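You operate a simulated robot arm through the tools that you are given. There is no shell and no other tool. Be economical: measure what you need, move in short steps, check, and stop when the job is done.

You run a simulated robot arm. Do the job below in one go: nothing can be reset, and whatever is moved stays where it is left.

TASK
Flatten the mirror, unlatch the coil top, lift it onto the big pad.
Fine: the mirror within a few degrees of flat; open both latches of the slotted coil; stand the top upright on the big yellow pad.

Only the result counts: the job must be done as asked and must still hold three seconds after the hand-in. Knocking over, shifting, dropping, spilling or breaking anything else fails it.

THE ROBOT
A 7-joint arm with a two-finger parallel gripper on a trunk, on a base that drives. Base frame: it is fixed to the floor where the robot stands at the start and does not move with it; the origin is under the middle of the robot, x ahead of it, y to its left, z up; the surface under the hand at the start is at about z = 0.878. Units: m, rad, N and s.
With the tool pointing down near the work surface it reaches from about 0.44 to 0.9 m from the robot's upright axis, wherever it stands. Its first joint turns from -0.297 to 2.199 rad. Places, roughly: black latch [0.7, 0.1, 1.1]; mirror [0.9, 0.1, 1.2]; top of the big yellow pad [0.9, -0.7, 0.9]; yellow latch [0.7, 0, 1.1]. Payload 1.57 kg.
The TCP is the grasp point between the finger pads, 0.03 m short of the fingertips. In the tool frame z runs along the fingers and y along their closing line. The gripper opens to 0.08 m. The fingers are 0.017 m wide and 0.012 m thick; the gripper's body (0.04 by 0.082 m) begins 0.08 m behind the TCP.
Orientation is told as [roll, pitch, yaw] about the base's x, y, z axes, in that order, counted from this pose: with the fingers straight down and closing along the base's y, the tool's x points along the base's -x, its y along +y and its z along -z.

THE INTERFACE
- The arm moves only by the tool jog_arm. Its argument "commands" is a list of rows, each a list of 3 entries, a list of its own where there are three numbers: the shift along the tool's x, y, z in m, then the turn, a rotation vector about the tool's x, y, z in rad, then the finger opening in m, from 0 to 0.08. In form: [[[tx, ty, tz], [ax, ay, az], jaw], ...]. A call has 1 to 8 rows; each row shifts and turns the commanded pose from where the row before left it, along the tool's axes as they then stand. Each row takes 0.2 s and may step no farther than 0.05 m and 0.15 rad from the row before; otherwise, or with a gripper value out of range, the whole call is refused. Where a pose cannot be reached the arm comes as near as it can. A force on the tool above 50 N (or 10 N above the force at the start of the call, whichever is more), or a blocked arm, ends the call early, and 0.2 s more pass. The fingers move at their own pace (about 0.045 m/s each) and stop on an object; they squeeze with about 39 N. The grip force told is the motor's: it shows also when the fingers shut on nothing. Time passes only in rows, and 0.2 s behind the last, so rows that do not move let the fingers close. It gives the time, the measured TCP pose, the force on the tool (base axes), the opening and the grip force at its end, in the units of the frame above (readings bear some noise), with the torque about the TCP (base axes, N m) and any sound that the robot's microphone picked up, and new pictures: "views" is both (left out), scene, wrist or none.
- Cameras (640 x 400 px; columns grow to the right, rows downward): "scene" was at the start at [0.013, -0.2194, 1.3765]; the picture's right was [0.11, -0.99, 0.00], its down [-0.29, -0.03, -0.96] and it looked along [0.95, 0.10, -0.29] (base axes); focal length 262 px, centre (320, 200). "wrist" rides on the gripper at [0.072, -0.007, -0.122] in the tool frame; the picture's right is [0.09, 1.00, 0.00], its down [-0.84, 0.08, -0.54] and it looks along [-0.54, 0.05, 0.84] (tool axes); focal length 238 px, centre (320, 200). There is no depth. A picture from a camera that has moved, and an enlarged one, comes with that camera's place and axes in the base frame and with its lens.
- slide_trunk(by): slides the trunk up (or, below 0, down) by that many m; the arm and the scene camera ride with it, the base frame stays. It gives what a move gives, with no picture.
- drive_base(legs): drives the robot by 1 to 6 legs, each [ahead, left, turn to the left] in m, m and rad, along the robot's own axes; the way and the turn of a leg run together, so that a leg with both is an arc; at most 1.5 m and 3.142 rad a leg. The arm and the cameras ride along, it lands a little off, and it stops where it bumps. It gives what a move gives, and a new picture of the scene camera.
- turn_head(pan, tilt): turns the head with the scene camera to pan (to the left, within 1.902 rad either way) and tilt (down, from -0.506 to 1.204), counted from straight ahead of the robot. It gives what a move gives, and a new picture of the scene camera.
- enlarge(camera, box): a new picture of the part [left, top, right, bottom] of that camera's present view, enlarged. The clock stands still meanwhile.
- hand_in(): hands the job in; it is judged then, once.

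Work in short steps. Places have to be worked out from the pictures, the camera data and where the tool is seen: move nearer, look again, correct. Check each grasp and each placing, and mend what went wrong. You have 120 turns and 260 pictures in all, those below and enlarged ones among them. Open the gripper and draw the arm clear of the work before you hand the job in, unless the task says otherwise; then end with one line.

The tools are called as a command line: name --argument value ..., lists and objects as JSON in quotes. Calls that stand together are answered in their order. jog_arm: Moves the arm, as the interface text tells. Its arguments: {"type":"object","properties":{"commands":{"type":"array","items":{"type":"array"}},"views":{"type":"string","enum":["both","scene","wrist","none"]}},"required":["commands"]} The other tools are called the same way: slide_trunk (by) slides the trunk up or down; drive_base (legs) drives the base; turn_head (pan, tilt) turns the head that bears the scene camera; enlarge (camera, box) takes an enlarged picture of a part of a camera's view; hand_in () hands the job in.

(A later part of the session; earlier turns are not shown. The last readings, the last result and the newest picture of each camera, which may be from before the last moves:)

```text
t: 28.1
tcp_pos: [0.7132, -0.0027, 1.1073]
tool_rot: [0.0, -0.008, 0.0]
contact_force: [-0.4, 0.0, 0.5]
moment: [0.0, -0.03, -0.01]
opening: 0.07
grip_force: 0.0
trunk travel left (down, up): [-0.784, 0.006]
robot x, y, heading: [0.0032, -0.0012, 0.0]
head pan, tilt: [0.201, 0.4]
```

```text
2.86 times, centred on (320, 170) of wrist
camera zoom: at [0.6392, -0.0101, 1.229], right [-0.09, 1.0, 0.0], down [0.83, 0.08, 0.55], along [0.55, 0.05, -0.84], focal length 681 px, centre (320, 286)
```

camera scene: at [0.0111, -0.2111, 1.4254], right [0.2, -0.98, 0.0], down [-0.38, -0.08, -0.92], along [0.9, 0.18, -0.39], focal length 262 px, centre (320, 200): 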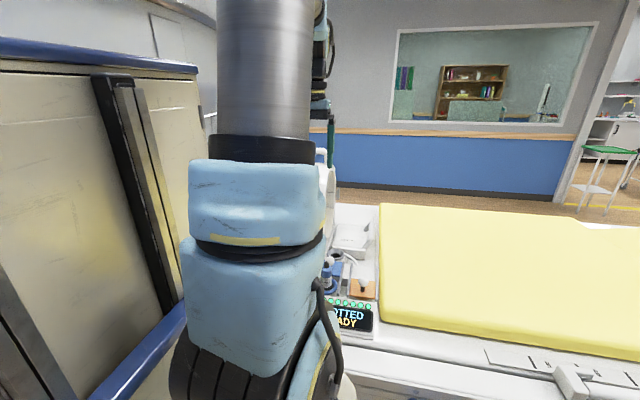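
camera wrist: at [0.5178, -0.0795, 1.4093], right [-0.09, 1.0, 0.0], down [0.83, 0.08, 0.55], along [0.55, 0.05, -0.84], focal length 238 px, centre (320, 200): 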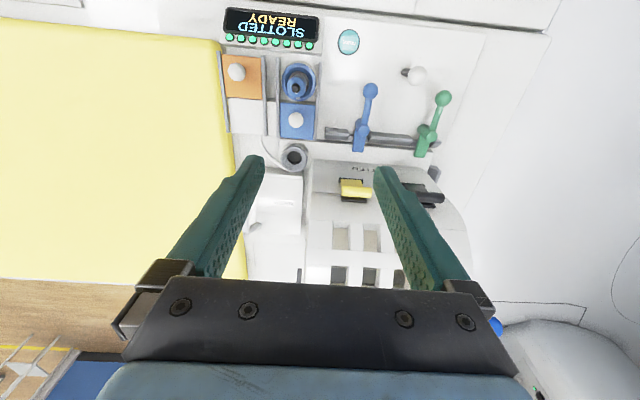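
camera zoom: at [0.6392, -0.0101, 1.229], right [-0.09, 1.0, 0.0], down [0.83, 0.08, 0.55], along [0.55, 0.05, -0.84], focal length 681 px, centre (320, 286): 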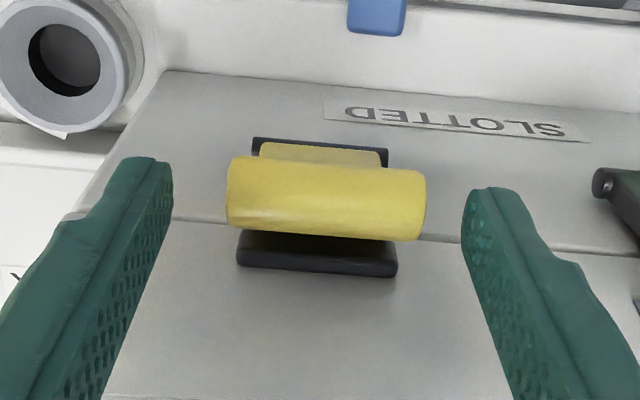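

Aligned. I lower 0.011 and close on the bar's ends.

jog_arm --commands '[[[0, 0.001, 0.011], [0, 0, 0], 0.07], [[0, 0, 0], [0, 0, 0], 0.03], [[0, 0, 0], [0, 0, 0], 0.03], [[0, 0, 0], [0, 0, 0], 0.03]]' --views "none"

enlarge --camera "wrist" --box '[220, 100, 420, 240]'

```text
t: 29.1
tcp_pos: [0.7114, -0.0026, 1.098]
tool_rot: [0.0, -0.007, 0.002]
contact_force: [1.2, 5.1, 0.6]
moment: [0.21, -0.04, 0.1]
opening: 0.0495
grip_force: 29.0
trunk travel left (down, up): [-0.784, 0.006]
robot x, y, heading: [-0.0001, -0.0015, -0.002]
head pan, tilt: [0.201, 0.4]
```

```text
2.86 times, centred on (320, 170) of wrist
camera zoom: at [0.6393, -0.0089, 1.2188], right [-0.09, 1.0, 0.0], down [0.83, 0.08, 0.55], along [0.55, 0.05, -0.84], focal length 681 px, centre (320, 286)
```

zoom: 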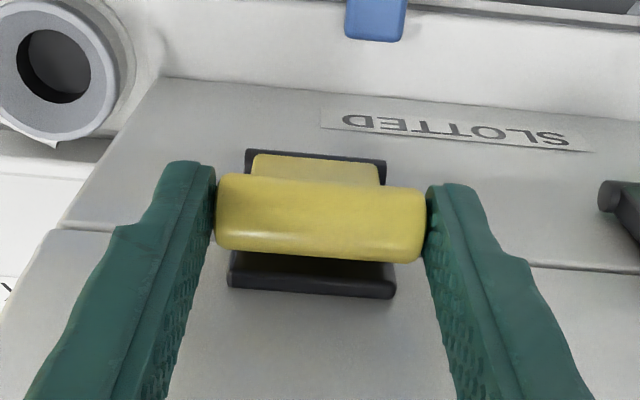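

Bar gripped (0.0495 m). I pull it out along the estimated arc, first two steps.

jog_arm --commands '[[[0.0065, 0.001, 0.002], [0, 0, 0], 0.03], [[0.0062, 0, 0.003], [0, 0, 0], 0.03], [[0.011, 0, 0.0074], [0, 0, 0], 0.03]]' --views "none"

enlarge --camera "wrist" --box '[220, 100, 420, 240]'

```text
t: 29.9
tcp_pos: [0.6855, -0.0025, 1.0844]
tool_rot: [-0.002, -0.003, 0.001]
contact_force: [-3.2, -0.9, 6.9]
moment: [-0.12, -0.06, 0.01]
opening: 0.0495
grip_force: 18.3
trunk travel left (down, up): [-0.784, 0.006]
robot x, y, heading: [0.0008, -0.0004, 0.003]
head pan, tilt: [0.201, 0.4]
```

```text
2.86 times, centred on (320, 170) of wrist
camera zoom: at [0.614, -0.0087, 1.2059], right [-0.09, 1.0, 0.0], down [0.84, 0.08, 0.54], along [0.54, 0.05, -0.84], focal length 681 px, centre (320, 286)
```

zoom: 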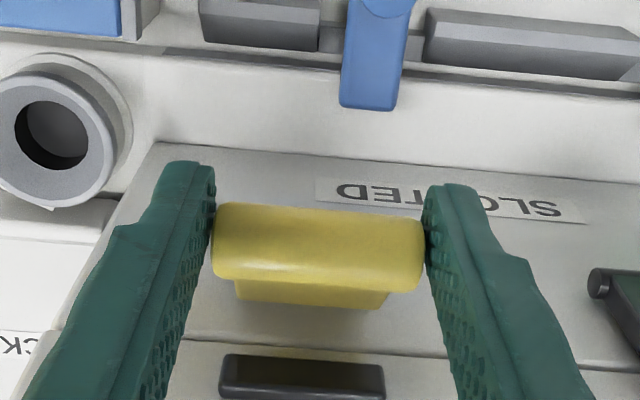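

The latch swings freely. Continue the arc to about 88°.

jog_arm --commands '[[[0.0092, 0, 0.0095], [0, 0, 0], 0.03], [[0.007, 0, 0.0113], [0, 0, 0], 0.03], [[0.0045, 0, 0.0124], [0, 0, 0], 0.03]]' --views "none"

enlarge --camera "wrist" --box '[220, 100, 420, 240]'

```text
t: 30.7
tcp_pos: [0.6697, -0.001, 1.0525]
tool_rot: [-0.002, -0.011, 0.001]
contact_force: [-2.4, -3.6, 16.7]
moment: [-0.05, -0.81, 0.01]
opening: 0.0493
grip_force: 38.3
trunk travel left (down, up): [-0.784, 0.006]
robot x, y, heading: [-0.0035, 0.0015, 0.001]
head pan, tilt: [0.201, 0.4]
```

```text
2.86 times, centred on (320, 170) of wrist
camera zoom: at [0.5955, -0.0082, 1.1736], right [-0.09, 1.0, 0.0], down [0.83, 0.08, 0.55], along [0.55, 0.05, -0.83], focal length 681 px, centre (320, 286)
```

zoom: 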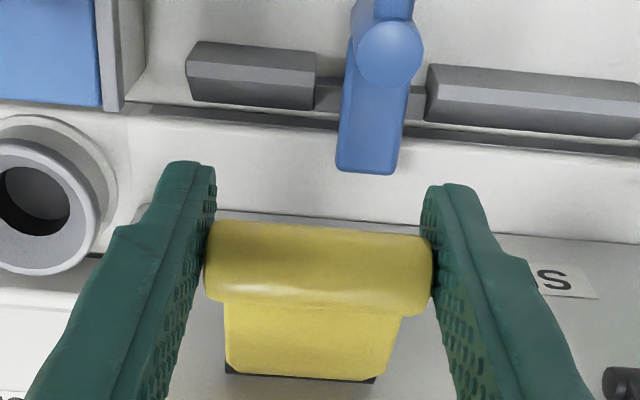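

Resistance is rising (17 N upward); perhaps near the end stop. One more small step down to check.

jog_arm --commands '[[[0.001, 0, 0.006], [0, 0, 0], 0.03], [[0.0, 0, 0.0], [0, 0, 0], 0.03]]' --views "none"

enlarge --camera "wrist" --box '[220, 100, 420, 240]'

```text
t: 31.3
tcp_pos: [0.6684, -0.0017, 1.0464]
tool_rot: [0.001, -0.008, -0.001]
contact_force: [-8.8, -4.7, 19.9]
moment: [-0.02, -0.91, -0.04]
opening: 0.0489
grip_force: 39.4
trunk travel left (down, up): [-0.784, 0.006]
robot x, y, heading: [0.0031, -0.0019, 0.001]
head pan, tilt: [0.201, 0.4]
```

```text
2.86 times, centred on (320, 170) of wrist
camera zoom: at [0.5939, -0.0081, 1.1675], right [-0.09, 1.0, 0.0], down [0.83, 0.08, 0.55], along [0.55, 0.05, -0.84], focal length 681 px, centre (320, 286)
```

zoom: 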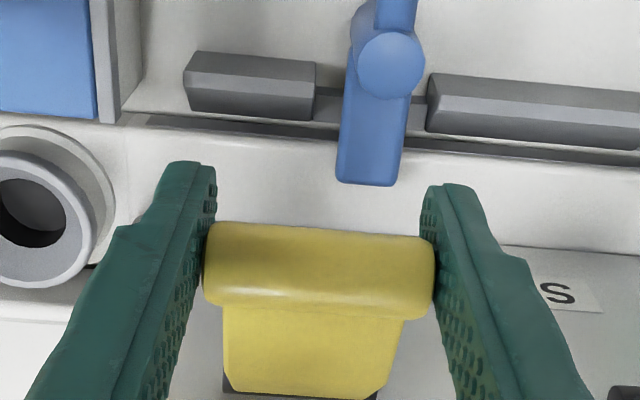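

I release and lift to see where the latch rests.

jog_arm --commands '[[[0, 0, -0.002], [0, 0, 0], 0.07], [[0, 0, 0], [0, 0, 0], 0.07], [[0, 0, -0.03], [0, 0, 0], 0.07], [[0, 0, -0.04], [0, 0, 0], 0.07]]' --views "none"

enlarge --camera "wrist" --box '[220, 60, 420, 200]'

```text
t: 32.3
tcp_pos: [0.6691, 0.001, 1.1176]
tool_rot: [0.0, -0.007, 0.001]
contact_force: [0.4, -0.8, -0.4]
moment: [0.01, 0.01, 0.01]
opening: 0.07
grip_force: 0.0
trunk travel left (down, up): [-0.784, 0.006]
robot x, y, heading: [0.0001, -0.0004, 0.003]
head pan, tilt: [0.201, 0.4]
```

```text
2.86 times, centred on (320, 130) of wrist
camera zoom: at [0.5956, -0.0071, 1.2392], right [-0.09, 1.0, 0.0], down [0.83, 0.08, 0.55], along [0.55, 0.05, -0.84], focal length 681 px, centre (320, 400)
```

zoom: 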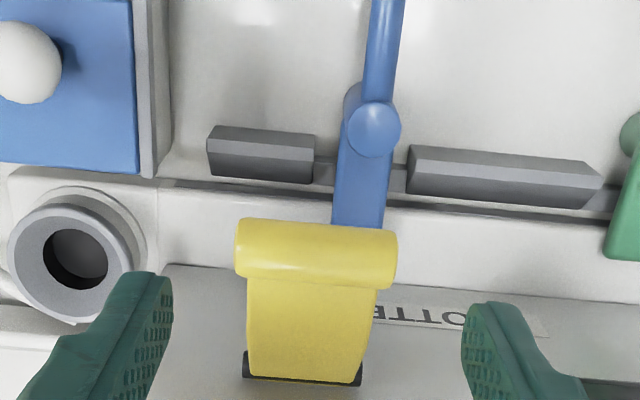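

The latch stays open at ~67° from vertical; the resistance was likely pinch friction. I close the fingers and press gently down on the bar to see if it opens further.

jog_arm --commands '[[[0, -0.003, 0], [0, 0, 0], 0.0], [[0, 0, 0], [0, 0, 0], 0.0], [[0, 0, 0], [0, 0, 0], 0.0], [[0, 0, 0], [0, 0, 0], 0.0], [[0.001, 0, 0.025], [0, 0, 0], 0.0], [[0, 0, 0.01], [0, 0, 0], 0.0], [[0, 0, 0.008], [0, 0, 0], 0.0], [[0, 0, 0.008], [0, 0, 0], 0.0]]' --views "none"

enlarge --camera "wrist" --box '[220, 60, 420, 200]'

```text
t: 34.1
tcp_pos: [0.6668, -0.0047, 1.0674]
tool_rot: [0.0, -0.009, 0.0]
contact_force: [-0.3, -0.1, 0.3]
moment: [0.03, 0.01, 0.04]
opening: 0.0
grip_force: 20.9
trunk travel left (down, up): [-0.784, 0.006]
robot x, y, heading: [0.0039, 0.0021, -0.0]
head pan, tilt: [0.201, 0.4]
```

```text
2.86 times, centred on (320, 130) of wrist
camera zoom: at [0.5938, -0.0109, 1.1882], right [-0.09, 1.0, 0.0], down [0.83, 0.08, 0.55], along [0.55, 0.05, -0.84], focal length 681 px, centre (320, 400)
```

zoom: 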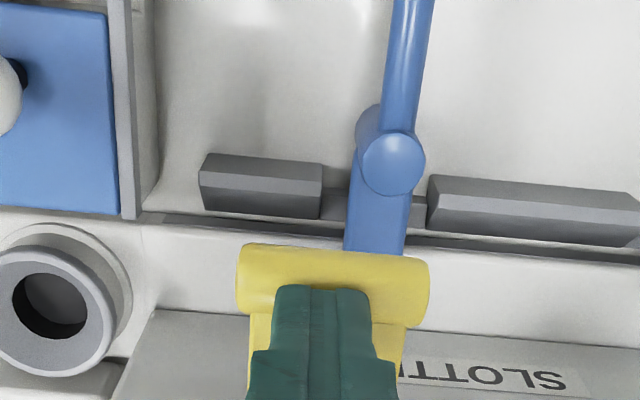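

No contact force yet; continue down.

jog_arm --commands '[[[0, 0, 0.006], [0, 0, 0], 0.0], [[0, 0, 0.006], [0, 0, 0], 0.0]]' --views "none"

enlarge --camera "wrist" --box '[220, 60, 420, 200]'

```text
t: 34.7
tcp_pos: [0.6656, -0.0036, 1.0543]
tool_rot: [-0.002, -0.006, 0.001]
contact_force: [-0.9, 0.1, 0.7]
moment: [-0.04, 0.03, -0.01]
opening: 0.0001
grip_force: 21.7
trunk travel left (down, up): [-0.784, 0.006]
robot x, y, heading: [0.0034, -0.0012, 0.001]
head pan, tilt: [0.201, 0.4]
```

```text
2.86 times, centred on (320, 130) of wrist
camera zoom: at [0.5934, -0.0105, 1.1759], right [-0.09, 1.0, 0.0], down [0.83, 0.08, 0.55], along [0.55, 0.05, -0.84], focal length 681 px, centre (320, 400)
```

zoom: 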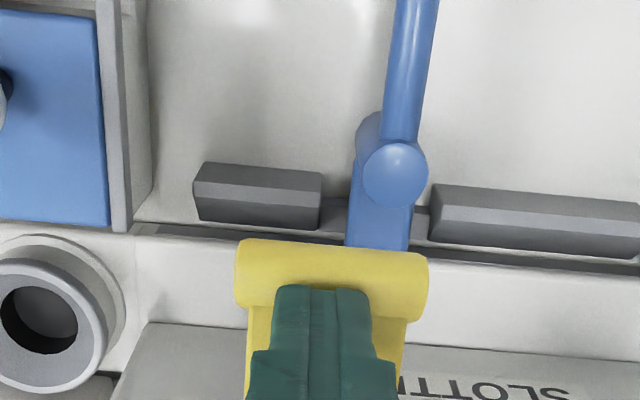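

The latch moves freely with the fingertip (no stop). I press a little more, then lift and look.

jog_arm --commands '[[[0, 0, 0.006], [0, 0, 0], 0.0], [[0, 0, 0.006], [0, 0, 0], 0.0]]' --views "none"

jog_arm --commands '[[[0, 0, -0.04], [0, 0, 0], 0.0], [[0, 0, -0.045], [0, 0, 0], 0.04], [[0, 0.02, -0.04], [0, 0, 0], 0.07]]' --views "wrist"

enlarge --camera "wrist" --box '[220, 60, 420, 200]'

```text
t: 35.3
tcp_pos: [0.6672, -0.0044, 1.0431]
tool_rot: [0.0, -0.01, 0.002]
contact_force: [-0.7, 0.2, 0.4]
moment: [-0.01, 0.01, 0.04]
opening: 0.0001
grip_force: 21.0
trunk travel left (down, up): [-0.784, 0.006]
robot x, y, heading: [0.0019, -0.0, 0.002]
head pan, tilt: [0.201, 0.4]
```

```text
t: 36.1
tcp_pos: [0.6664, 0.0128, 1.1696]
tool_rot: [0.0, -0.007, -0.001]
contact_force: [0.1, -0.3, 0.3]
moment: [0.01, 0.03, -0.01]
opening: 0.0482
grip_force: 0.0
trunk travel left (down, up): [-0.784, 0.006]
robot x, y, heading: [0.0001, 0.0037, -0.003]
head pan, tilt: [0.201, 0.4]
camera wrist: at [0.5932, 0.0066, 1.2906], right [-0.09, 1.0, 0.0], down [0.83, 0.08, 0.55], along [0.55, 0.05, -0.84], focal length 238 px, centre (320, 200)
```

wrist: 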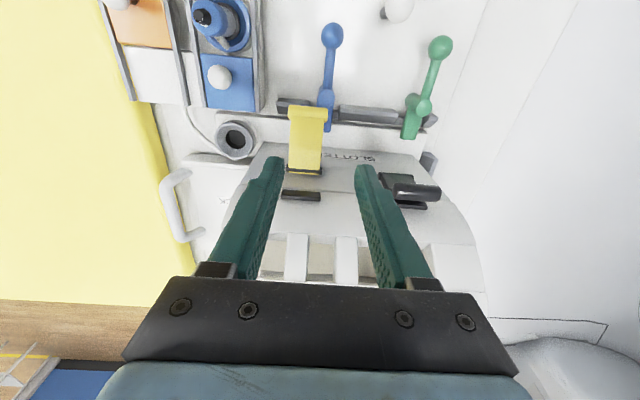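

```text
2.86 times, centred on (320, 130) of wrist
camera zoom: at [0.5932, 0.0066, 1.2906], right [-0.09, 1.0, 0.0], down [0.83, 0.08, 0.55], along [0.55, 0.05, -0.84], focal length 681 px, centre (320, 400)
```

zoom: 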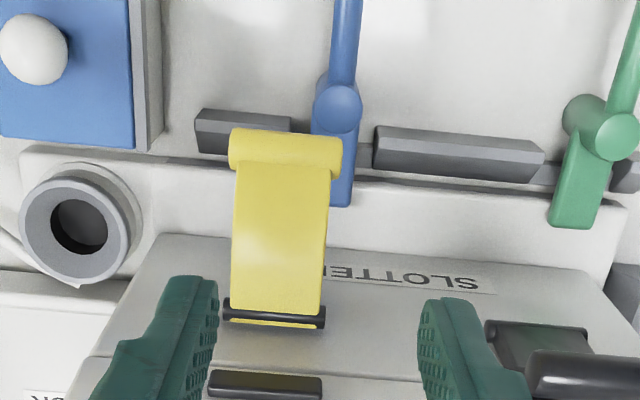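

Yellow is open. Now over the black bar.

jog_arm --commands '[[[0, 0.035, -0.03], [0, 0, 0], 0.075], [[-0.015, 0.035, 0], [0, 0, 0], 0.075], [[-0.015, 0.033, 0], [0, 0, 0], 0.075], [[-0.014, 0, 0], [0, 0, 0], 0.075]]' --views "none"

enlarge --camera "wrist" --box '[220, 60, 420, 200]'

```text
t: 37.1
tcp_pos: [0.7089, 0.118, 1.1988]
tool_rot: [0.001, -0.007, -0.001]
contact_force: [-0.4, -0.6, 0.5]
moment: [0.0, 0.0, 0.0]
opening: 0.075
grip_force: 0.1
trunk travel left (down, up): [-0.784, 0.006]
robot x, y, heading: [-0.001, 0.0029, 0.002]
head pan, tilt: [0.201, 0.4]
```

```text
2.86 times, centred on (320, 130) of wrist
camera zoom: at [0.6356, 0.1118, 1.3201], right [-0.09, 1.0, 0.0], down [0.83, 0.08, 0.55], along [0.55, 0.05, -0.84], focal length 681 px, centre (320, 400)
```

zoom: 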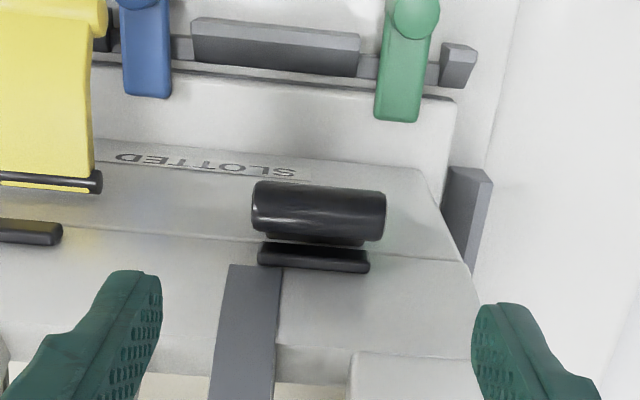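

Bar at (0.7135, 0.118, 1.077). I narrow to 0.064 (grey bracket at +y) and descend.

jog_arm --commands '[[[-0.002, 0, 0.04], [0, 0, 0], 0.064], [[-0.002, 0, 0.035], [0, 0, 0], 0.064], [[0, 0, 0.015], [0, 0, 0], 0.064]]' --views "none"

enlarge --camera "wrist" --box '[220, 100, 420, 240]'

```text
t: 37.9
tcp_pos: [0.7152, 0.118, 1.1072]
tool_rot: [0.001, -0.008, 0.0]
contact_force: [-0.1, 0.8, -0.4]
moment: [0.01, 0.01, -0.02]
opening: 0.064
grip_force: 0.0
trunk travel left (down, up): [-0.784, 0.006]
robot x, y, heading: [0.0016, -0.002, -0.001]
head pan, tilt: [0.201, 0.4]
```

```text
2.86 times, centred on (320, 170) of wrist
camera zoom: at [0.6418, 0.1113, 1.2293], right [-0.09, 1.0, 0.0], down [0.83, 0.08, 0.55], along [0.55, 0.05, -0.84], focal length 681 px, centre (320, 286)
```

zoom: 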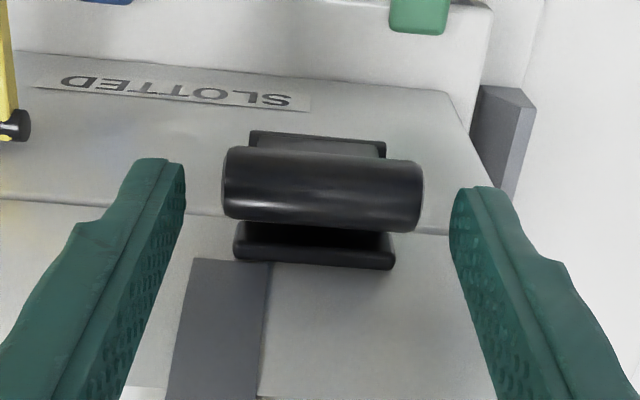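

Aligned; lower and close on the bar's ends.

jog_arm --commands '[[[0.001, 0.001, 0.011], [0, 0, 0], 0.064], [[0, 0, 0], [0, 0, 0], 0.03], [[0, 0, 0], [0, 0, 0], 0.03], [[0, 0, 0], [0, 0, 0], 0.03]]' --views "none"

jog_arm --commands '[[[0.0065, 0, 0.002], [0, 0, 0], 0.03], [[0.0062, 0, 0.003], [0, 0, 0], 0.03], [[0.011, 0, 0.0074], [0, 0, 0], 0.03], [[0.0092, 0, 0.0095], [0, 0, 0], 0.03]]' --views "none"

enlarge --camera "wrist" --box '[220, 100, 420, 240]'

```text
t: 38.9
tcp_pos: [0.7145, 0.1184, 1.0969]
tool_rot: [0.0, -0.008, 0.0]
contact_force: [0.4, -5.6, -1.0]
moment: [-0.16, -0.03, -0.1]
opening: 0.049
grip_force: 32.5
trunk travel left (down, up): [-0.784, 0.006]
robot x, y, heading: [0.0019, 0.0021, -0.002]
head pan, tilt: [0.201, 0.4]
```

```text
t: 39.9
tcp_pos: [0.68, 0.1204, 1.0758]
tool_rot: [0.001, -0.01, 0.0]
contact_force: [2.0, -9.9, 12.8]
moment: [-0.15, -0.83, 0.0]
opening: 0.0496
grip_force: 33.4
trunk travel left (down, up): [-0.784, 0.006]
robot x, y, heading: [0.001, -0.0038, -0.006]
head pan, tilt: [0.201, 0.4]
```

```text
2.86 times, centred on (320, 170) of wrist
camera zoom: at [0.6071, 0.1126, 1.1966], right [-0.09, 1.0, 0.0], down [0.83, 0.08, 0.55], along [0.55, 0.05, -0.84], focal length 681 px, centre (320, 286)
```

zoom: 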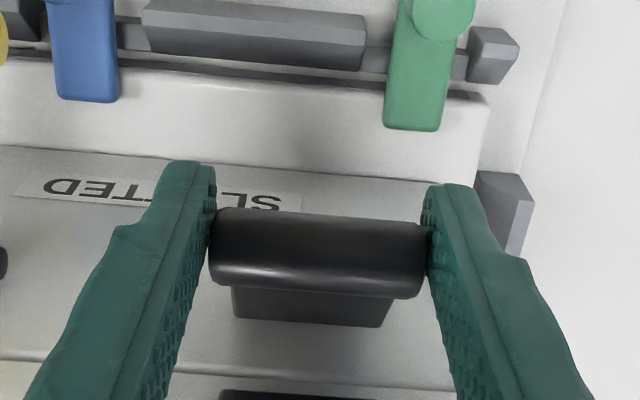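

Black latch is half open. Release, rise, close, then press it down from above as before.

jog_arm --commands '[[[0, 0, 0], [0, 0, 0], 0.064], [[0, 0, 0], [0, 0, 0], 0.064], [[0, 0, -0.04], [0, 0, 0], 0.064], [[0, -0.001, -0.03], [0, 0, 0], 0.0], [[0.006, 0, 0], [0, 0, 0], 0.0], [[0, 0, 0], [0, 0, 0], 0.0], [[0, 0, 0], [0, 0, 0], 0.0], [[0, 0, 0], [0, 0, 0], 0.0]]' --views "none"

enlarge --camera "wrist" --box '[220, 60, 420, 200]'

```text
t: 41.7
tcp_pos: [0.6734, 0.1175, 1.1441]
tool_rot: [0.001, -0.007, 0.001]
contact_force: [0.7, -0.6, -0.8]
moment: [0.0, 0.01, 0.0]
opening: 0.0
grip_force: 21.4
trunk travel left (down, up): [-0.784, 0.006]
robot x, y, heading: [-0.0009, 0.0018, -0.003]
head pan, tilt: [0.201, 0.4]
```

```text
2.86 times, centred on (320, 130) of wrist
camera zoom: at [0.5999, 0.1107, 1.2652], right [-0.09, 1.0, 0.0], down [0.83, 0.08, 0.55], along [0.55, 0.05, -0.84], focal length 681 px, centre (320, 400)
```

zoom: 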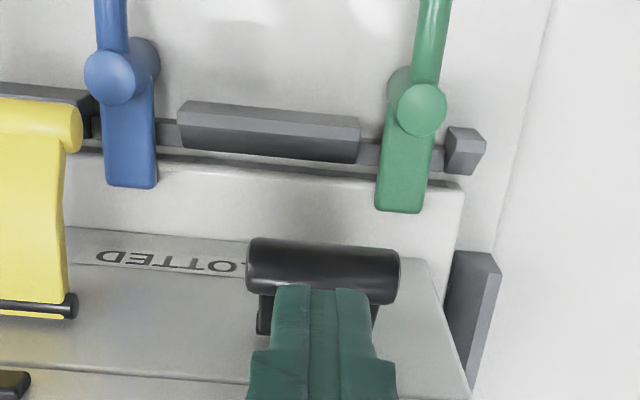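

Press down in steps to the same depth as for the yellow one.

jog_arm --commands '[[[0, 0, 0.04], [0, 0, 0], 0.0], [[0, 0, 0.015], [0, 0, 0], 0.0], [[0.001, 0, 0.01], [0, 0, 0], 0.0], [[0.002, 0, 0.01], [0, 0, 0], 0.0], [[0.002, 0, 0.01], [0, 0, 0], 0.0], [[0.001, 0, 0.009], [0, 0, 0], 0.0], [[0, 0, 0.009], [0, 0, 0], 0.0]]' --views "none"

jog_arm --commands '[[[0, 0, -0.045], [0, 0, 0], 0.0], [[0, 0, -0.045], [0, 0, 0], 0.04], [[0, -0.02, -0.045], [0, 0, 0], 0.06]]' --views "wrist"

enlarge --camera "wrist" --box '[220, 60, 420, 200]'

```text
t: 43.3
tcp_pos: [0.6691, 0.1176, 1.0403]
tool_rot: [0.0, -0.008, 0.0]
contact_force: [0.9, 0.9, -0.9]
moment: [-0.01, 0.0, 0.01]
opening: 0.0
grip_force: 21.4
trunk travel left (down, up): [-0.784, 0.006]
robot x, y, heading: [0.0011, -0.0011, 0.006]
head pan, tilt: [0.201, 0.4]
```

```text
t: 44.1
tcp_pos: [0.67, 0.0988, 1.1787]
tool_rot: [-0.001, -0.009, 0.003]
contact_force: [0.1, -0.1, 0.3]
moment: [-0.02, 0.03, -0.03]
opening: 0.0478
grip_force: 0.1
trunk travel left (down, up): [-0.784, 0.006]
robot x, y, heading: [-0.0012, 0.0028, 0.003]
head pan, tilt: [0.201, 0.4]
camera wrist: at [0.5972, 0.0914, 1.2997], right [-0.09, 1.0, 0.0], down [0.83, 0.08, 0.55], along [0.55, 0.05, -0.84], focal length 238 px, centre (320, 200)
```

wrist: 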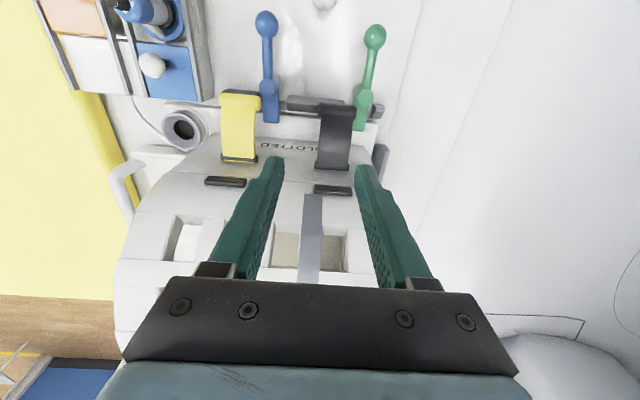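

```text
2.86 times, centred on (320, 130) of wrist
camera zoom: at [0.5972, 0.0914, 1.2997], right [-0.09, 1.0, 0.0], down [0.83, 0.08, 0.55], along [0.55, 0.05, -0.84], focal length 681 px, centre (320, 400)
```

zoom: 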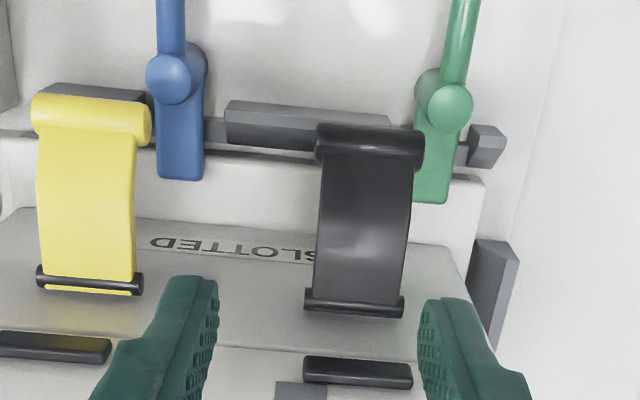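

Both latches are open. The handle bar triangulates to (0.877, −0.005, 1.234), along y. I rise and yaw the hand 90° so the fingers straddle it along x.

jog_arm --commands '[[[0, 0, -0.045], [0, 0, 0], 0.06], [[0, -0.02, -0.04], [0, 0, 0], 0.06], [[0, -0.02, -0.04], [0, 0, -0.147], 0.06], [[0, -0.02, -0.02], [0, 0, -0.147], 0.06], [[0, 0, 0], [0, 0, -0.147], 0.06], [[0, 0, 0], [0, 0, -0.147], 0.06], [[0, 0, 0], [0, 0, -0.147], 0.06], [[0, 0, 0], [0, 0, -0.147], 0.06]]' --views "none"

jog_arm --commands '[[[0, 0, 0], [0, 0, -0.147], 0.06], [[0, 0, 0], [0, 0, -0.147], 0.06], [[0, 0, 0], [0, 0, -0.147], 0.06], [[0, 0, 0], [0, 0, -0.147], 0.06], [[0, 0, 0], [0, 0, -0.1], 0.06]]'

```text
t: 45.9
tcp_pos: [0.67, 0.0395, 1.3221]
tool_rot: [-0.006, -0.006, 0.885]
contact_force: [-0.4, 0.6, 0.6]
moment: [-0.03, 0.01, 0.04]
opening: 0.06
grip_force: 0.1
trunk travel left (down, up): [-0.784, 0.006]
robot x, y, heading: [-0.0022, 0.0049, 0.002]
head pan, tilt: [0.201, 0.4]
```

```text
t: 47.1
tcp_pos: [0.6704, 0.0395, 1.3222]
tool_rot: [-0.007, 0.0, 1.572]
contact_force: [-0.2, 0.0, 0.2]
moment: [0.01, 0.03, -0.01]
opening: 0.0601
grip_force: 0.0
trunk travel left (down, up): [-0.784, 0.006]
robot x, y, heading: [0.0009, 0.001, -0.0]
head pan, tilt: [0.201, 0.4]
camera scene: at [0.0111, -0.2111, 1.4254], right [0.2, -0.98, 0.0], down [-0.38, -0.08, -0.92], along [0.9, 0.18, -0.39], focal length 262 px, centre (320, 200)
camera wrist: at [0.675, -0.0327, 1.4437], right [-1.0, -0.09, -0.01], down [-0.08, 0.84, 0.54], along [-0.04, 0.54, -0.84], focal length 238 px, centre (320, 200)
```

scene: 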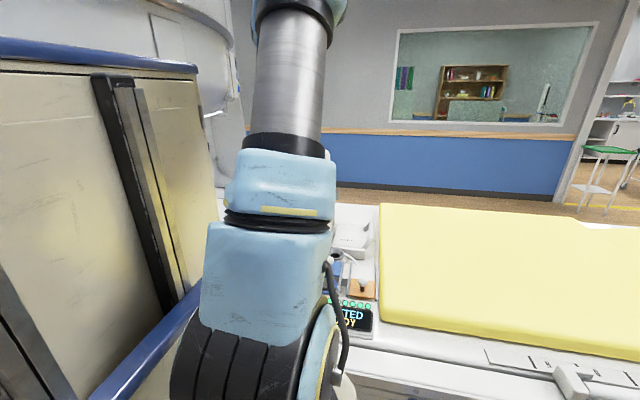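
wrist: 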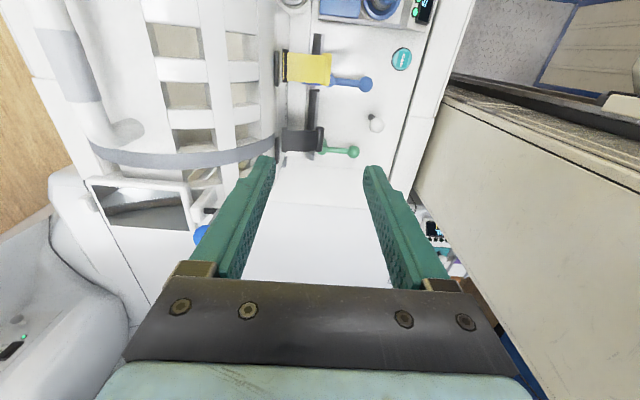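

I move forward over the handle at this height (tips 1.29 clear the handle and ball).

jog_arm --commands '[[[0.022, -0.04, 0], [0, 0, 0], 0.06], [[0.022, -0.04, 0], [0, 0, 0], 0.06], [[0, -0.045, 0], [0, 0, 0], 0.06]]'

```text
t: 47.9
tcp_pos: [0.7952, -0.0065, 1.3228]
tool_rot: [-0.009, 0.001, 1.568]
contact_force: [-0.3, 0.5, 0.0]
moment: [0.0, -0.05, 0.0]
opening: 0.0598
grip_force: 0.1
trunk travel left (down, up): [-0.784, 0.006]
robot x, y, heading: [-0.0027, 0.0005, 0.0]
head pan, tilt: [0.201, 0.4]
camera scene: at [0.0102, -0.2114, 1.4254], right [0.2, -0.98, 0.0], down [-0.38, -0.08, -0.92], along [0.9, 0.18, -0.39], focal length 262 px, centre (320, 200)
camera wrist: at [0.7998, -0.0786, 1.444], right [-1.0, -0.09, -0.01], down [-0.08, 0.84, 0.54], along [-0.04, 0.54, -0.84], focal length 238 px, centre (320, 200)
```

scene: 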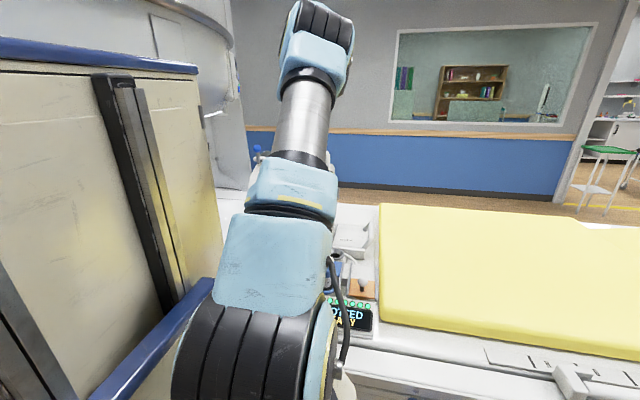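
wrist: 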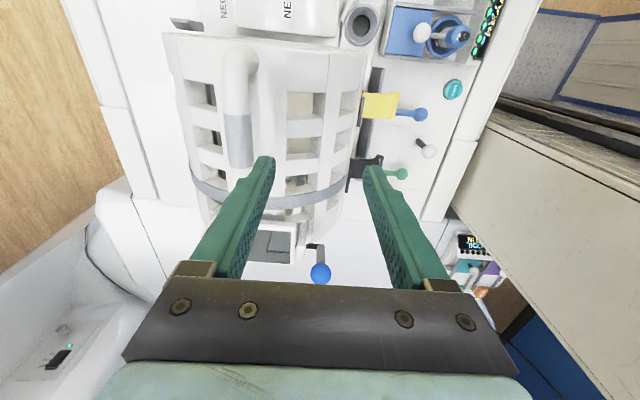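

Handle agrees (x≈0.87). Continue forward.

jog_arm --commands '[[[0, -0.035, 0], [0, 0, 0], 0.06], [[0, -0.04, 0.005], [0, 0, 0], 0.06]]' --views "wrist"

enlarge --camera "wrist" --box '[240, 50, 420, 200]'

```text
t: 48.5
tcp_pos: [0.8345, -0.0057, 1.317]
tool_rot: [-0.008, 0.0, 1.571]
contact_force: [-0.1, 0.6, 0.1]
moment: [-0.02, 0.03, -0.01]
opening: 0.0598
grip_force: 0.0
out of reach, approached as far as the arm can: row 2
trunk travel left (down, up): [-0.784, 0.006]
robot x, y, heading: [0.0007, -0.0001, -0.004]
head pan, tilt: [0.201, 0.4]
camera wrist: at [0.8394, -0.0777, 1.4394], right [-1.0, -0.09, -0.01], down [-0.08, 0.84, 0.54], along [-0.04, 0.54, -0.84], focal length 238 px, centre (320, 200)
```

wrist: 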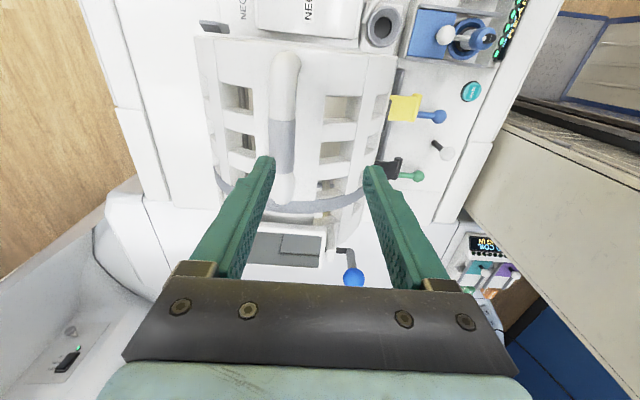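

```text
2.67 times, centred on (330, 125) of wrist
camera zoom: at [0.8394, -0.0777, 1.4394], right [-1.0, -0.09, -0.01], down [-0.08, 0.84, 0.54], along [-0.04, 0.54, -0.84], focal length 636 px, centre (293, 400)
```

zoom: 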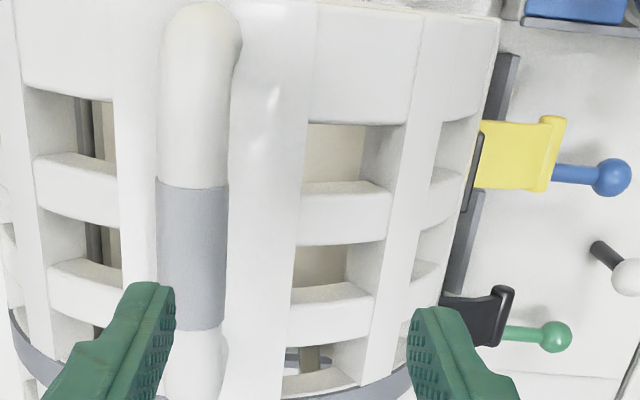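

Handle centre ≈ (0.868, 0, 1.234); the arm can only just reach here, so driving forward would help. I look down to judge the free floor ahead and to the right.

turn_head --pan -0.3 --tilt 1.2

turn_head --pan -1.3 --tilt 0.9

```text
t: 49.7
tcp_pos: [0.8325, -0.0064, 1.3187]
tool_rot: [-0.007, 0.001, 1.571]
contact_force: [-0.6, 0.2, -0.7]
moment: [-0.01, 0.01, 0.02]
opening: 0.0599
grip_force: 0.0
trunk travel left (down, up): [-0.784, 0.006]
robot x, y, heading: [0.0003, -0.0024, -0.001]
head pan, tilt: [-0.3, 1.201]
camera scene: at [-0.0262, -0.2461, 1.3626], right [-0.3, -0.96, 0.0], down [-0.89, 0.28, -0.36], along [0.35, -0.11, -0.93], focal length 262 px, centre (320, 200)
```

scene: 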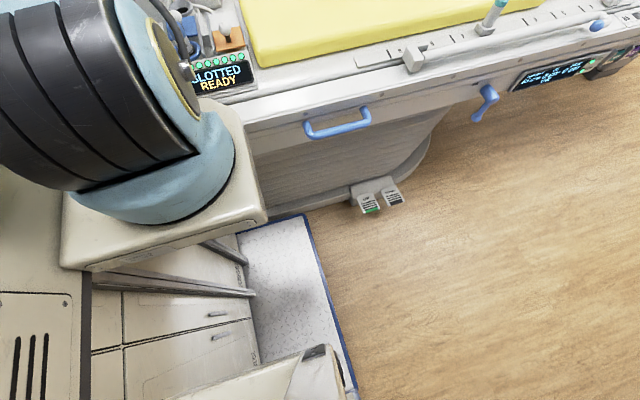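

```text
t: 50.9
tcp_pos: [0.8337, -0.0066, 1.3186]
tool_rot: [-0.007, 0.0, 1.571]
contact_force: [-0.1, 0.3, -0.7]
moment: [-0.03, -0.02, 0.01]
opening: 0.06
grip_force: 0.1
trunk travel left (down, up): [-0.784, 0.006]
robot x, y, heading: [-0.0011, 0.0012, 0.0]
head pan, tilt: [-1.3, 0.901]
camera scene: at [-0.0595, -0.3023, 1.3824], right [-0.96, -0.27, 0.0], down [-0.21, 0.76, -0.62], along [0.17, -0.6, -0.78], focal length 262 px, centre (320, 200)
```

scene: 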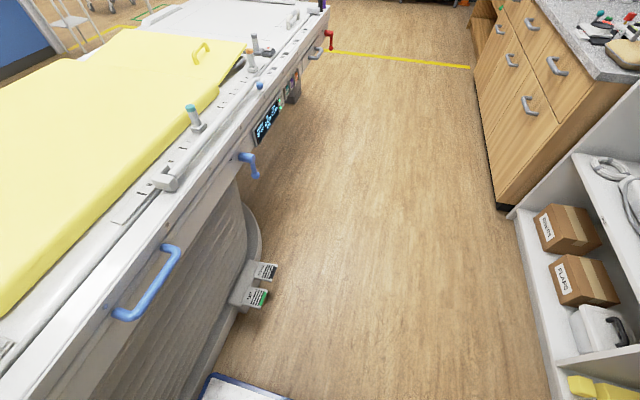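

The robot's low deck reaches about x 0.38 with the bed foot ~0.46 and pedals at y < −0.6. I'll drive just 0.045 m forward (hand is high over the handle) to gain reach.

drive_base --legs '[[0.045, 0, 0]]'

enlarge --camera "wrist" --box '[240, 50, 420, 200]'

```text
t: 51.9
tcp_pos: [0.8529, -0.0056, 1.3163]
tool_rot: [-0.004, 0.0, 1.571]
contact_force: [0.5, 0.9, 0.2]
moment: [-0.03, 0.01, -0.03]
opening: 0.06
grip_force: 0.0
trunk travel left (down, up): [-0.784, 0.006]
robot x, y, heading: [0.0175, -0.0006, 0.002]
head pan, tilt: [-1.3, 0.901]
stopped in leg 1: the robot was blocked; the commanded pose is now the measured one
camera scene: at [-0.0394, -0.3027, 1.3824], right [-0.96, -0.27, 0.0], down [-0.21, 0.76, -0.62], along [0.17, -0.6, -0.78], focal length 262 px, centre (320, 200)
```

scene: 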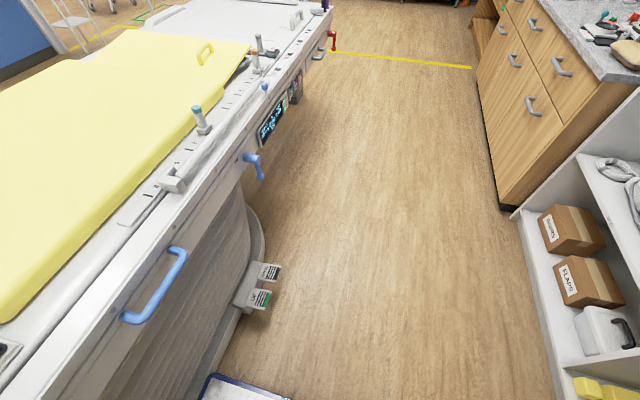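

```text
2.67 times, centred on (330, 125) of wrist
camera zoom: at [0.8593, -0.078, 1.4391], right [-1.0, -0.09, -0.01], down [-0.08, 0.84, 0.54], along [-0.04, 0.54, -0.84], focal length 636 px, centre (293, 400)
```

zoom: 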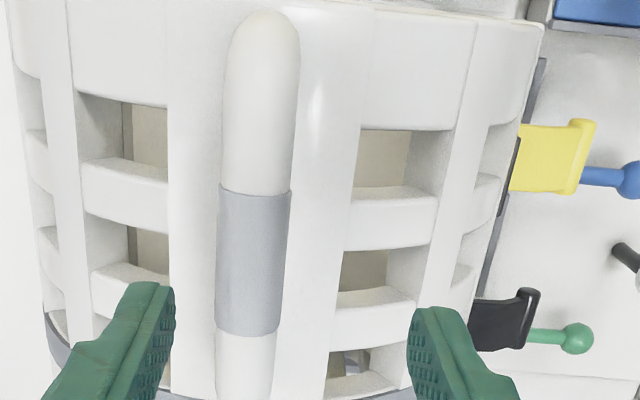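

The base bumped after 0.018 m; I stop driving forward. Handle confirmed at (0.868, 0, 1.234). I descend onto it.

jog_arm --commands '[[[-0.005, -0.008, 0.03], [0, 0, 0], 0.06], [[0, -0.008, 0.025], [0, 0, 0], 0.06]]' --views "none"

enlarge --camera "wrist" --box '[240, 80, 420, 230]'

```text
t: 52.5
tcp_pos: [0.8714, -0.0015, 1.2626]
tool_rot: [-0.007, 0.0, 1.572]
contact_force: [-0.1, 0.0, -0.2]
moment: [-0.01, -0.01, 0.0]
opening: 0.0601
grip_force: 0.1
trunk travel left (down, up): [-0.784, 0.006]
robot x, y, heading: [0.0162, 0.0016, -0.001]
head pan, tilt: [-1.3, 0.901]
```

```text
2.67 times, centred on (330, 155) of wrist
camera zoom: at [0.8753, -0.0732, 1.3849], right [-1.0, -0.09, -0.01], down [-0.08, 0.84, 0.54], along [-0.04, 0.54, -0.84], focal length 636 px, centre (293, 320)
```

zoom: 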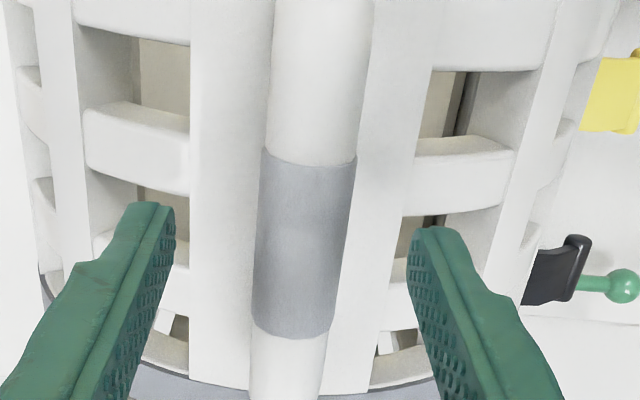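

Well centred over the grey grip. Descend 0.024 and close.

jog_arm --commands '[[[-0.001, 0.002, 0.014], [0, 0, 0], 0.06], [[0, 0, 0.01], [0, 0, 0], 0.06], [[0, 0, 0], [0, 0, 0], 0.0], [[0, 0, 0], [0, 0, 0], 0.0], [[0, 0, 0], [0, 0, 0], 0.0], [[0, 0, 0], [0, 0, 0], 0.0]]' --views "wrist"

```text
t: 53.9
tcp_pos: [0.8682, 0.0001, 1.2369]
tool_rot: [-0.007, 0.001, 1.571]
contact_force: [-4.9, 0.2, 0.3]
moment: [0.04, 0.06, 0.05]
opening: 0.0216
grip_force: 29.1
trunk travel left (down, up): [-0.784, 0.006]
robot x, y, heading: [0.0168, 0.0008, 0.003]
head pan, tilt: [-1.3, 0.901]
camera wrist: at [0.8741, -0.0718, 1.3602], right [-1.0, -0.09, -0.01], down [-0.08, 0.84, 0.54], along [-0.04, 0.54, -0.84], focal length 238 px, centre (320, 200)
```

wrist: 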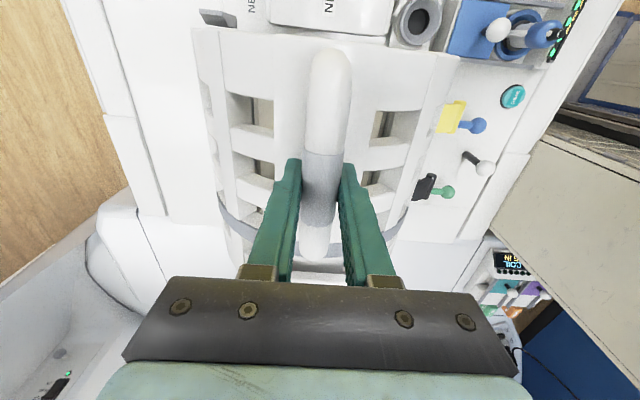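

Handle gripped (0.0216 m). Lift 2 cm gently and check weight and tilt.

jog_arm --commands '[[[0, 0.001, -0.005], [0, 0, 0], 0.0], [[0, 0, -0.007], [0, 0, 0], 0.0], [[0, 0, -0.008], [0, 0, 0], 0.0]]' --views "wrist"

```text
t: 54.7
tcp_pos: [0.8685, -0.0001, 1.2579]
tool_rot: [-0.004, 0.003, 1.57]
contact_force: [-0.6, 0.6, -10.7]
moment: [-0.8, 0.01, -0.03]
opening: 0.0215
grip_force: 34.6
trunk travel left (down, up): [-0.784, 0.006]
robot x, y, heading: [0.0183, 0.0017, -0.001]
head pan, tilt: [-1.3, 0.901]
camera wrist: at [0.8737, -0.072, 1.3798], right [-1.0, -0.09, 0.0], down [-0.08, 0.84, 0.54], along [-0.05, 0.54, -0.84], focal length 238 px, centre (320, 200)
```

wrist: 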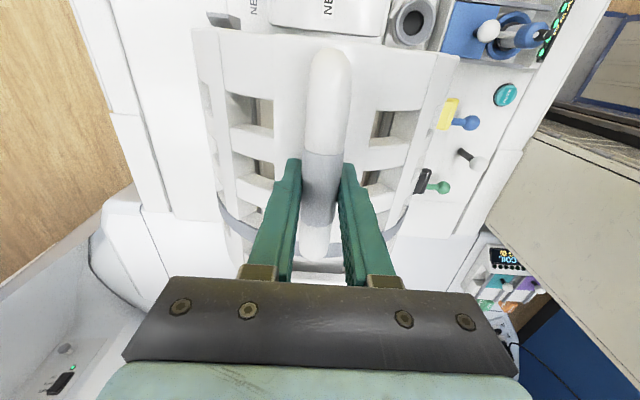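

Weight ≈ 10.7 N, with a moment of −0.8 N·m (mass toward +y), but no slip seen. Lift on further and check.

jog_arm --commands '[[[0, 0, -0.01], [0, 0, 0], 0.0], [[0, 0, -0.01], [0, 0, 0], 0.0], [[0, 0, -0.01], [0, 0, 0], 0.0]]' --views "wrist"

turn_head --pan 0.25 --tilt 0.4

```text
t: 55.5
tcp_pos: [0.8684, -0.0007, 1.2887]
tool_rot: [-0.007, 0.0, 1.57]
contact_force: [0.2, 0.1, -10.1]
moment: [-0.78, -0.02, 0.02]
opening: 0.0217
grip_force: 34.9
trunk travel left (down, up): [-0.784, 0.006]
robot x, y, heading: [0.0219, 0.0024, 0.003]
head pan, tilt: [-1.3, 0.901]
camera wrist: at [0.8728, -0.0726, 1.41], right [-1.0, -0.09, -0.01], down [-0.08, 0.84, 0.54], along [-0.04, 0.54, -0.84], focal length 238 px, centre (320, 200)
```

wrist: 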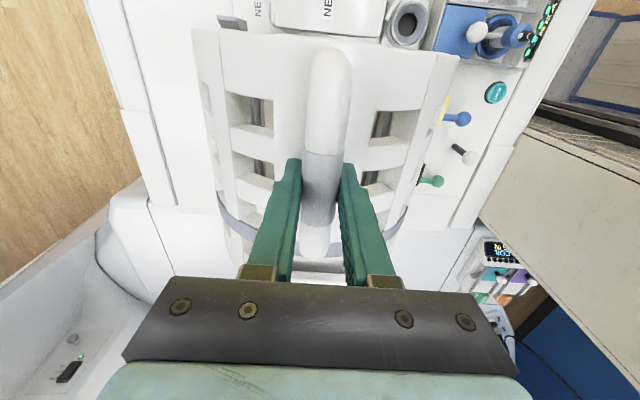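

```text
t: 57.1
tcp_pos: [0.8669, -0.001, 1.2876]
tool_rot: [-0.006, 0.0, 1.572]
contact_force: [-0.7, 0.0, -11.1]
moment: [-0.8, 0.0, 0.02]
opening: 0.0216
grip_force: 34.2
trunk travel left (down, up): [-0.784, 0.006]
robot x, y, heading: [0.0185, 0.0007, 0.001]
head pan, tilt: [0.25, 0.4]
camera scene: at [0.0306, -0.2071, 1.4254], right [0.25, -0.97, 0.0], down [-0.38, -0.1, -0.92], along [0.89, 0.23, -0.39], focal length 262 px, centre (320, 200)
```

scene: 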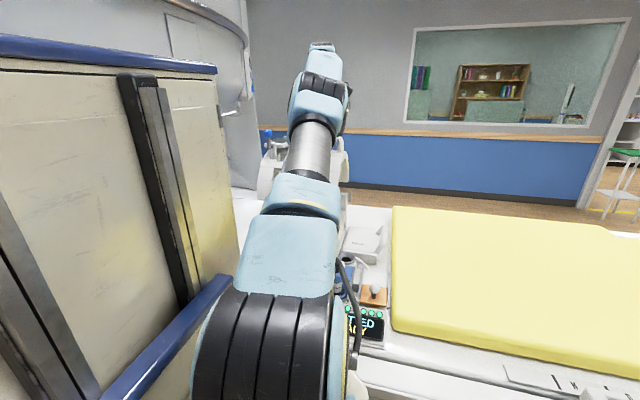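

Load holds steady. I lift a bit more and draw in, then look behind-right before driving.

jog_arm --commands '[[[0, 0.005, -0.015], [0, 0, 0], 0.0], [[0, 0.01, -0.015], [0, 0, 0], 0.0], [[0, 0.02, -0.01], [0, 0, 0], 0.0], [[0, 0.02, 0], [0, 0, 0], 0.0]]' --views "wrist"

turn_head --pan -1.9 --tilt 0.8

```text
t: 58.1
tcp_pos: [0.8111, 0.0006, 1.3273]
tool_rot: [-0.005, -0.001, 1.57]
contact_force: [1.5, 0.4, -10.4]
moment: [-0.77, -0.02, -0.02]
opening: 0.0213
grip_force: 34.6
trunk travel left (down, up): [-0.784, 0.006]
robot x, y, heading: [0.0198, -0.0008, 0.004]
head pan, tilt: [0.25, 0.4]
camera wrist: at [0.8174, -0.0708, 1.4495], right [-1.0, -0.09, -0.01], down [-0.08, 0.84, 0.54], along [-0.05, 0.54, -0.84], focal length 238 px, centre (320, 200)
```

wrist: 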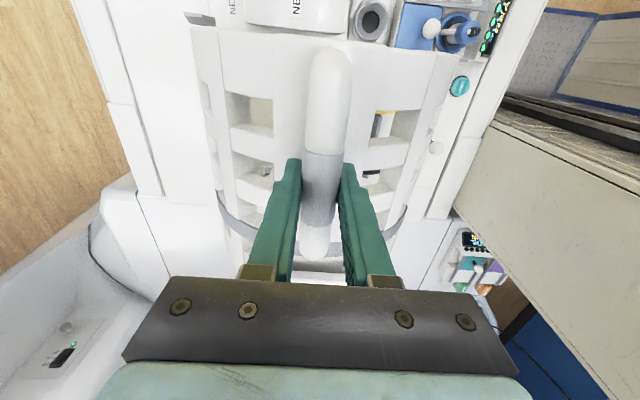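

```text
t: 60.1
tcp_pos: [0.8124, 0.0012, 1.3285]
tool_rot: [-0.008, -0.002, 1.57]
contact_force: [0.8, -0.4, -11.4]
moment: [-0.81, -0.01, -0.04]
opening: 0.0212
grip_force: 34.8
trunk travel left (down, up): [-0.784, 0.006]
robot x, y, heading: [0.0191, 0.0023, -0.002]
head pan, tilt: [-1.901, 0.799]
camera scene: at [-0.0852, -0.3063, 1.3904], right [-0.95, 0.32, 0.0], down [0.23, 0.68, -0.7], along [-0.23, -0.66, -0.72], focal length 262 px, centre (320, 200)
```

scene: 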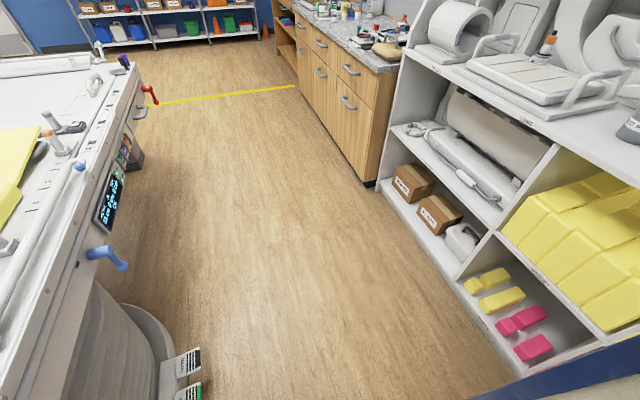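

Shelf front is at about x −0.95; backing 0.13 m should be free. I drive back to clear the pedals.

drive_base --legs '[[-0.13, 0, 0]]'

turn_head --pan -0.9 --tilt 1.15

```text
t: 61.4
tcp_pos: [0.6828, -0.0007, 1.3274]
tool_rot: [-0.007, 0.0, 1.569]
contact_force: [0.3, -0.2, -10.9]
moment: [-0.79, 0.0, 0.03]
opening: 0.0215
grip_force: 34.2
trunk travel left (down, up): [-0.784, 0.006]
robot x, y, heading: [-0.1093, 0.0012, 0.005]
head pan, tilt: [-1.901, 0.799]
camera scene: at [-0.2143, -0.306, 1.3904], right [-0.95, 0.32, 0.0], down [0.23, 0.68, -0.7], along [-0.23, -0.66, -0.72], focal length 262 px, centre (320, 200)
```

scene: 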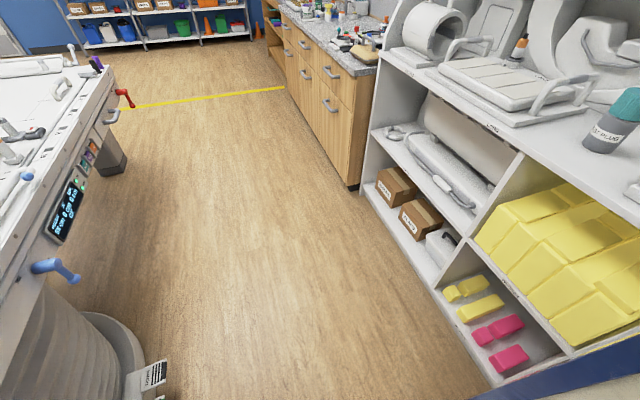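

```text
t: 62.7
tcp_pos: [0.6825, 0.0002, 1.3282]
tool_rot: [-0.006, 0.0, 1.569]
contact_force: [0.3, -0.6, -10.2]
moment: [-0.72, -0.01, 0.05]
opening: 0.0216
grip_force: 33.8
trunk travel left (down, up): [-0.784, 0.006]
robot x, y, heading: [-0.1091, -0.0046, -0.004]
head pan, tilt: [-0.901, 1.15]
camera scene: at [-0.1514, -0.2765, 1.3655], right [-0.78, -0.62, 0.0], down [-0.57, 0.72, -0.41], along [0.25, -0.32, -0.91], focal length 262 px, centre (320, 200)
```

scene: 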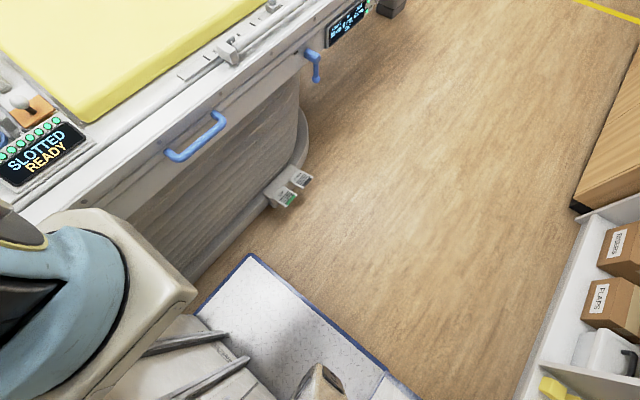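

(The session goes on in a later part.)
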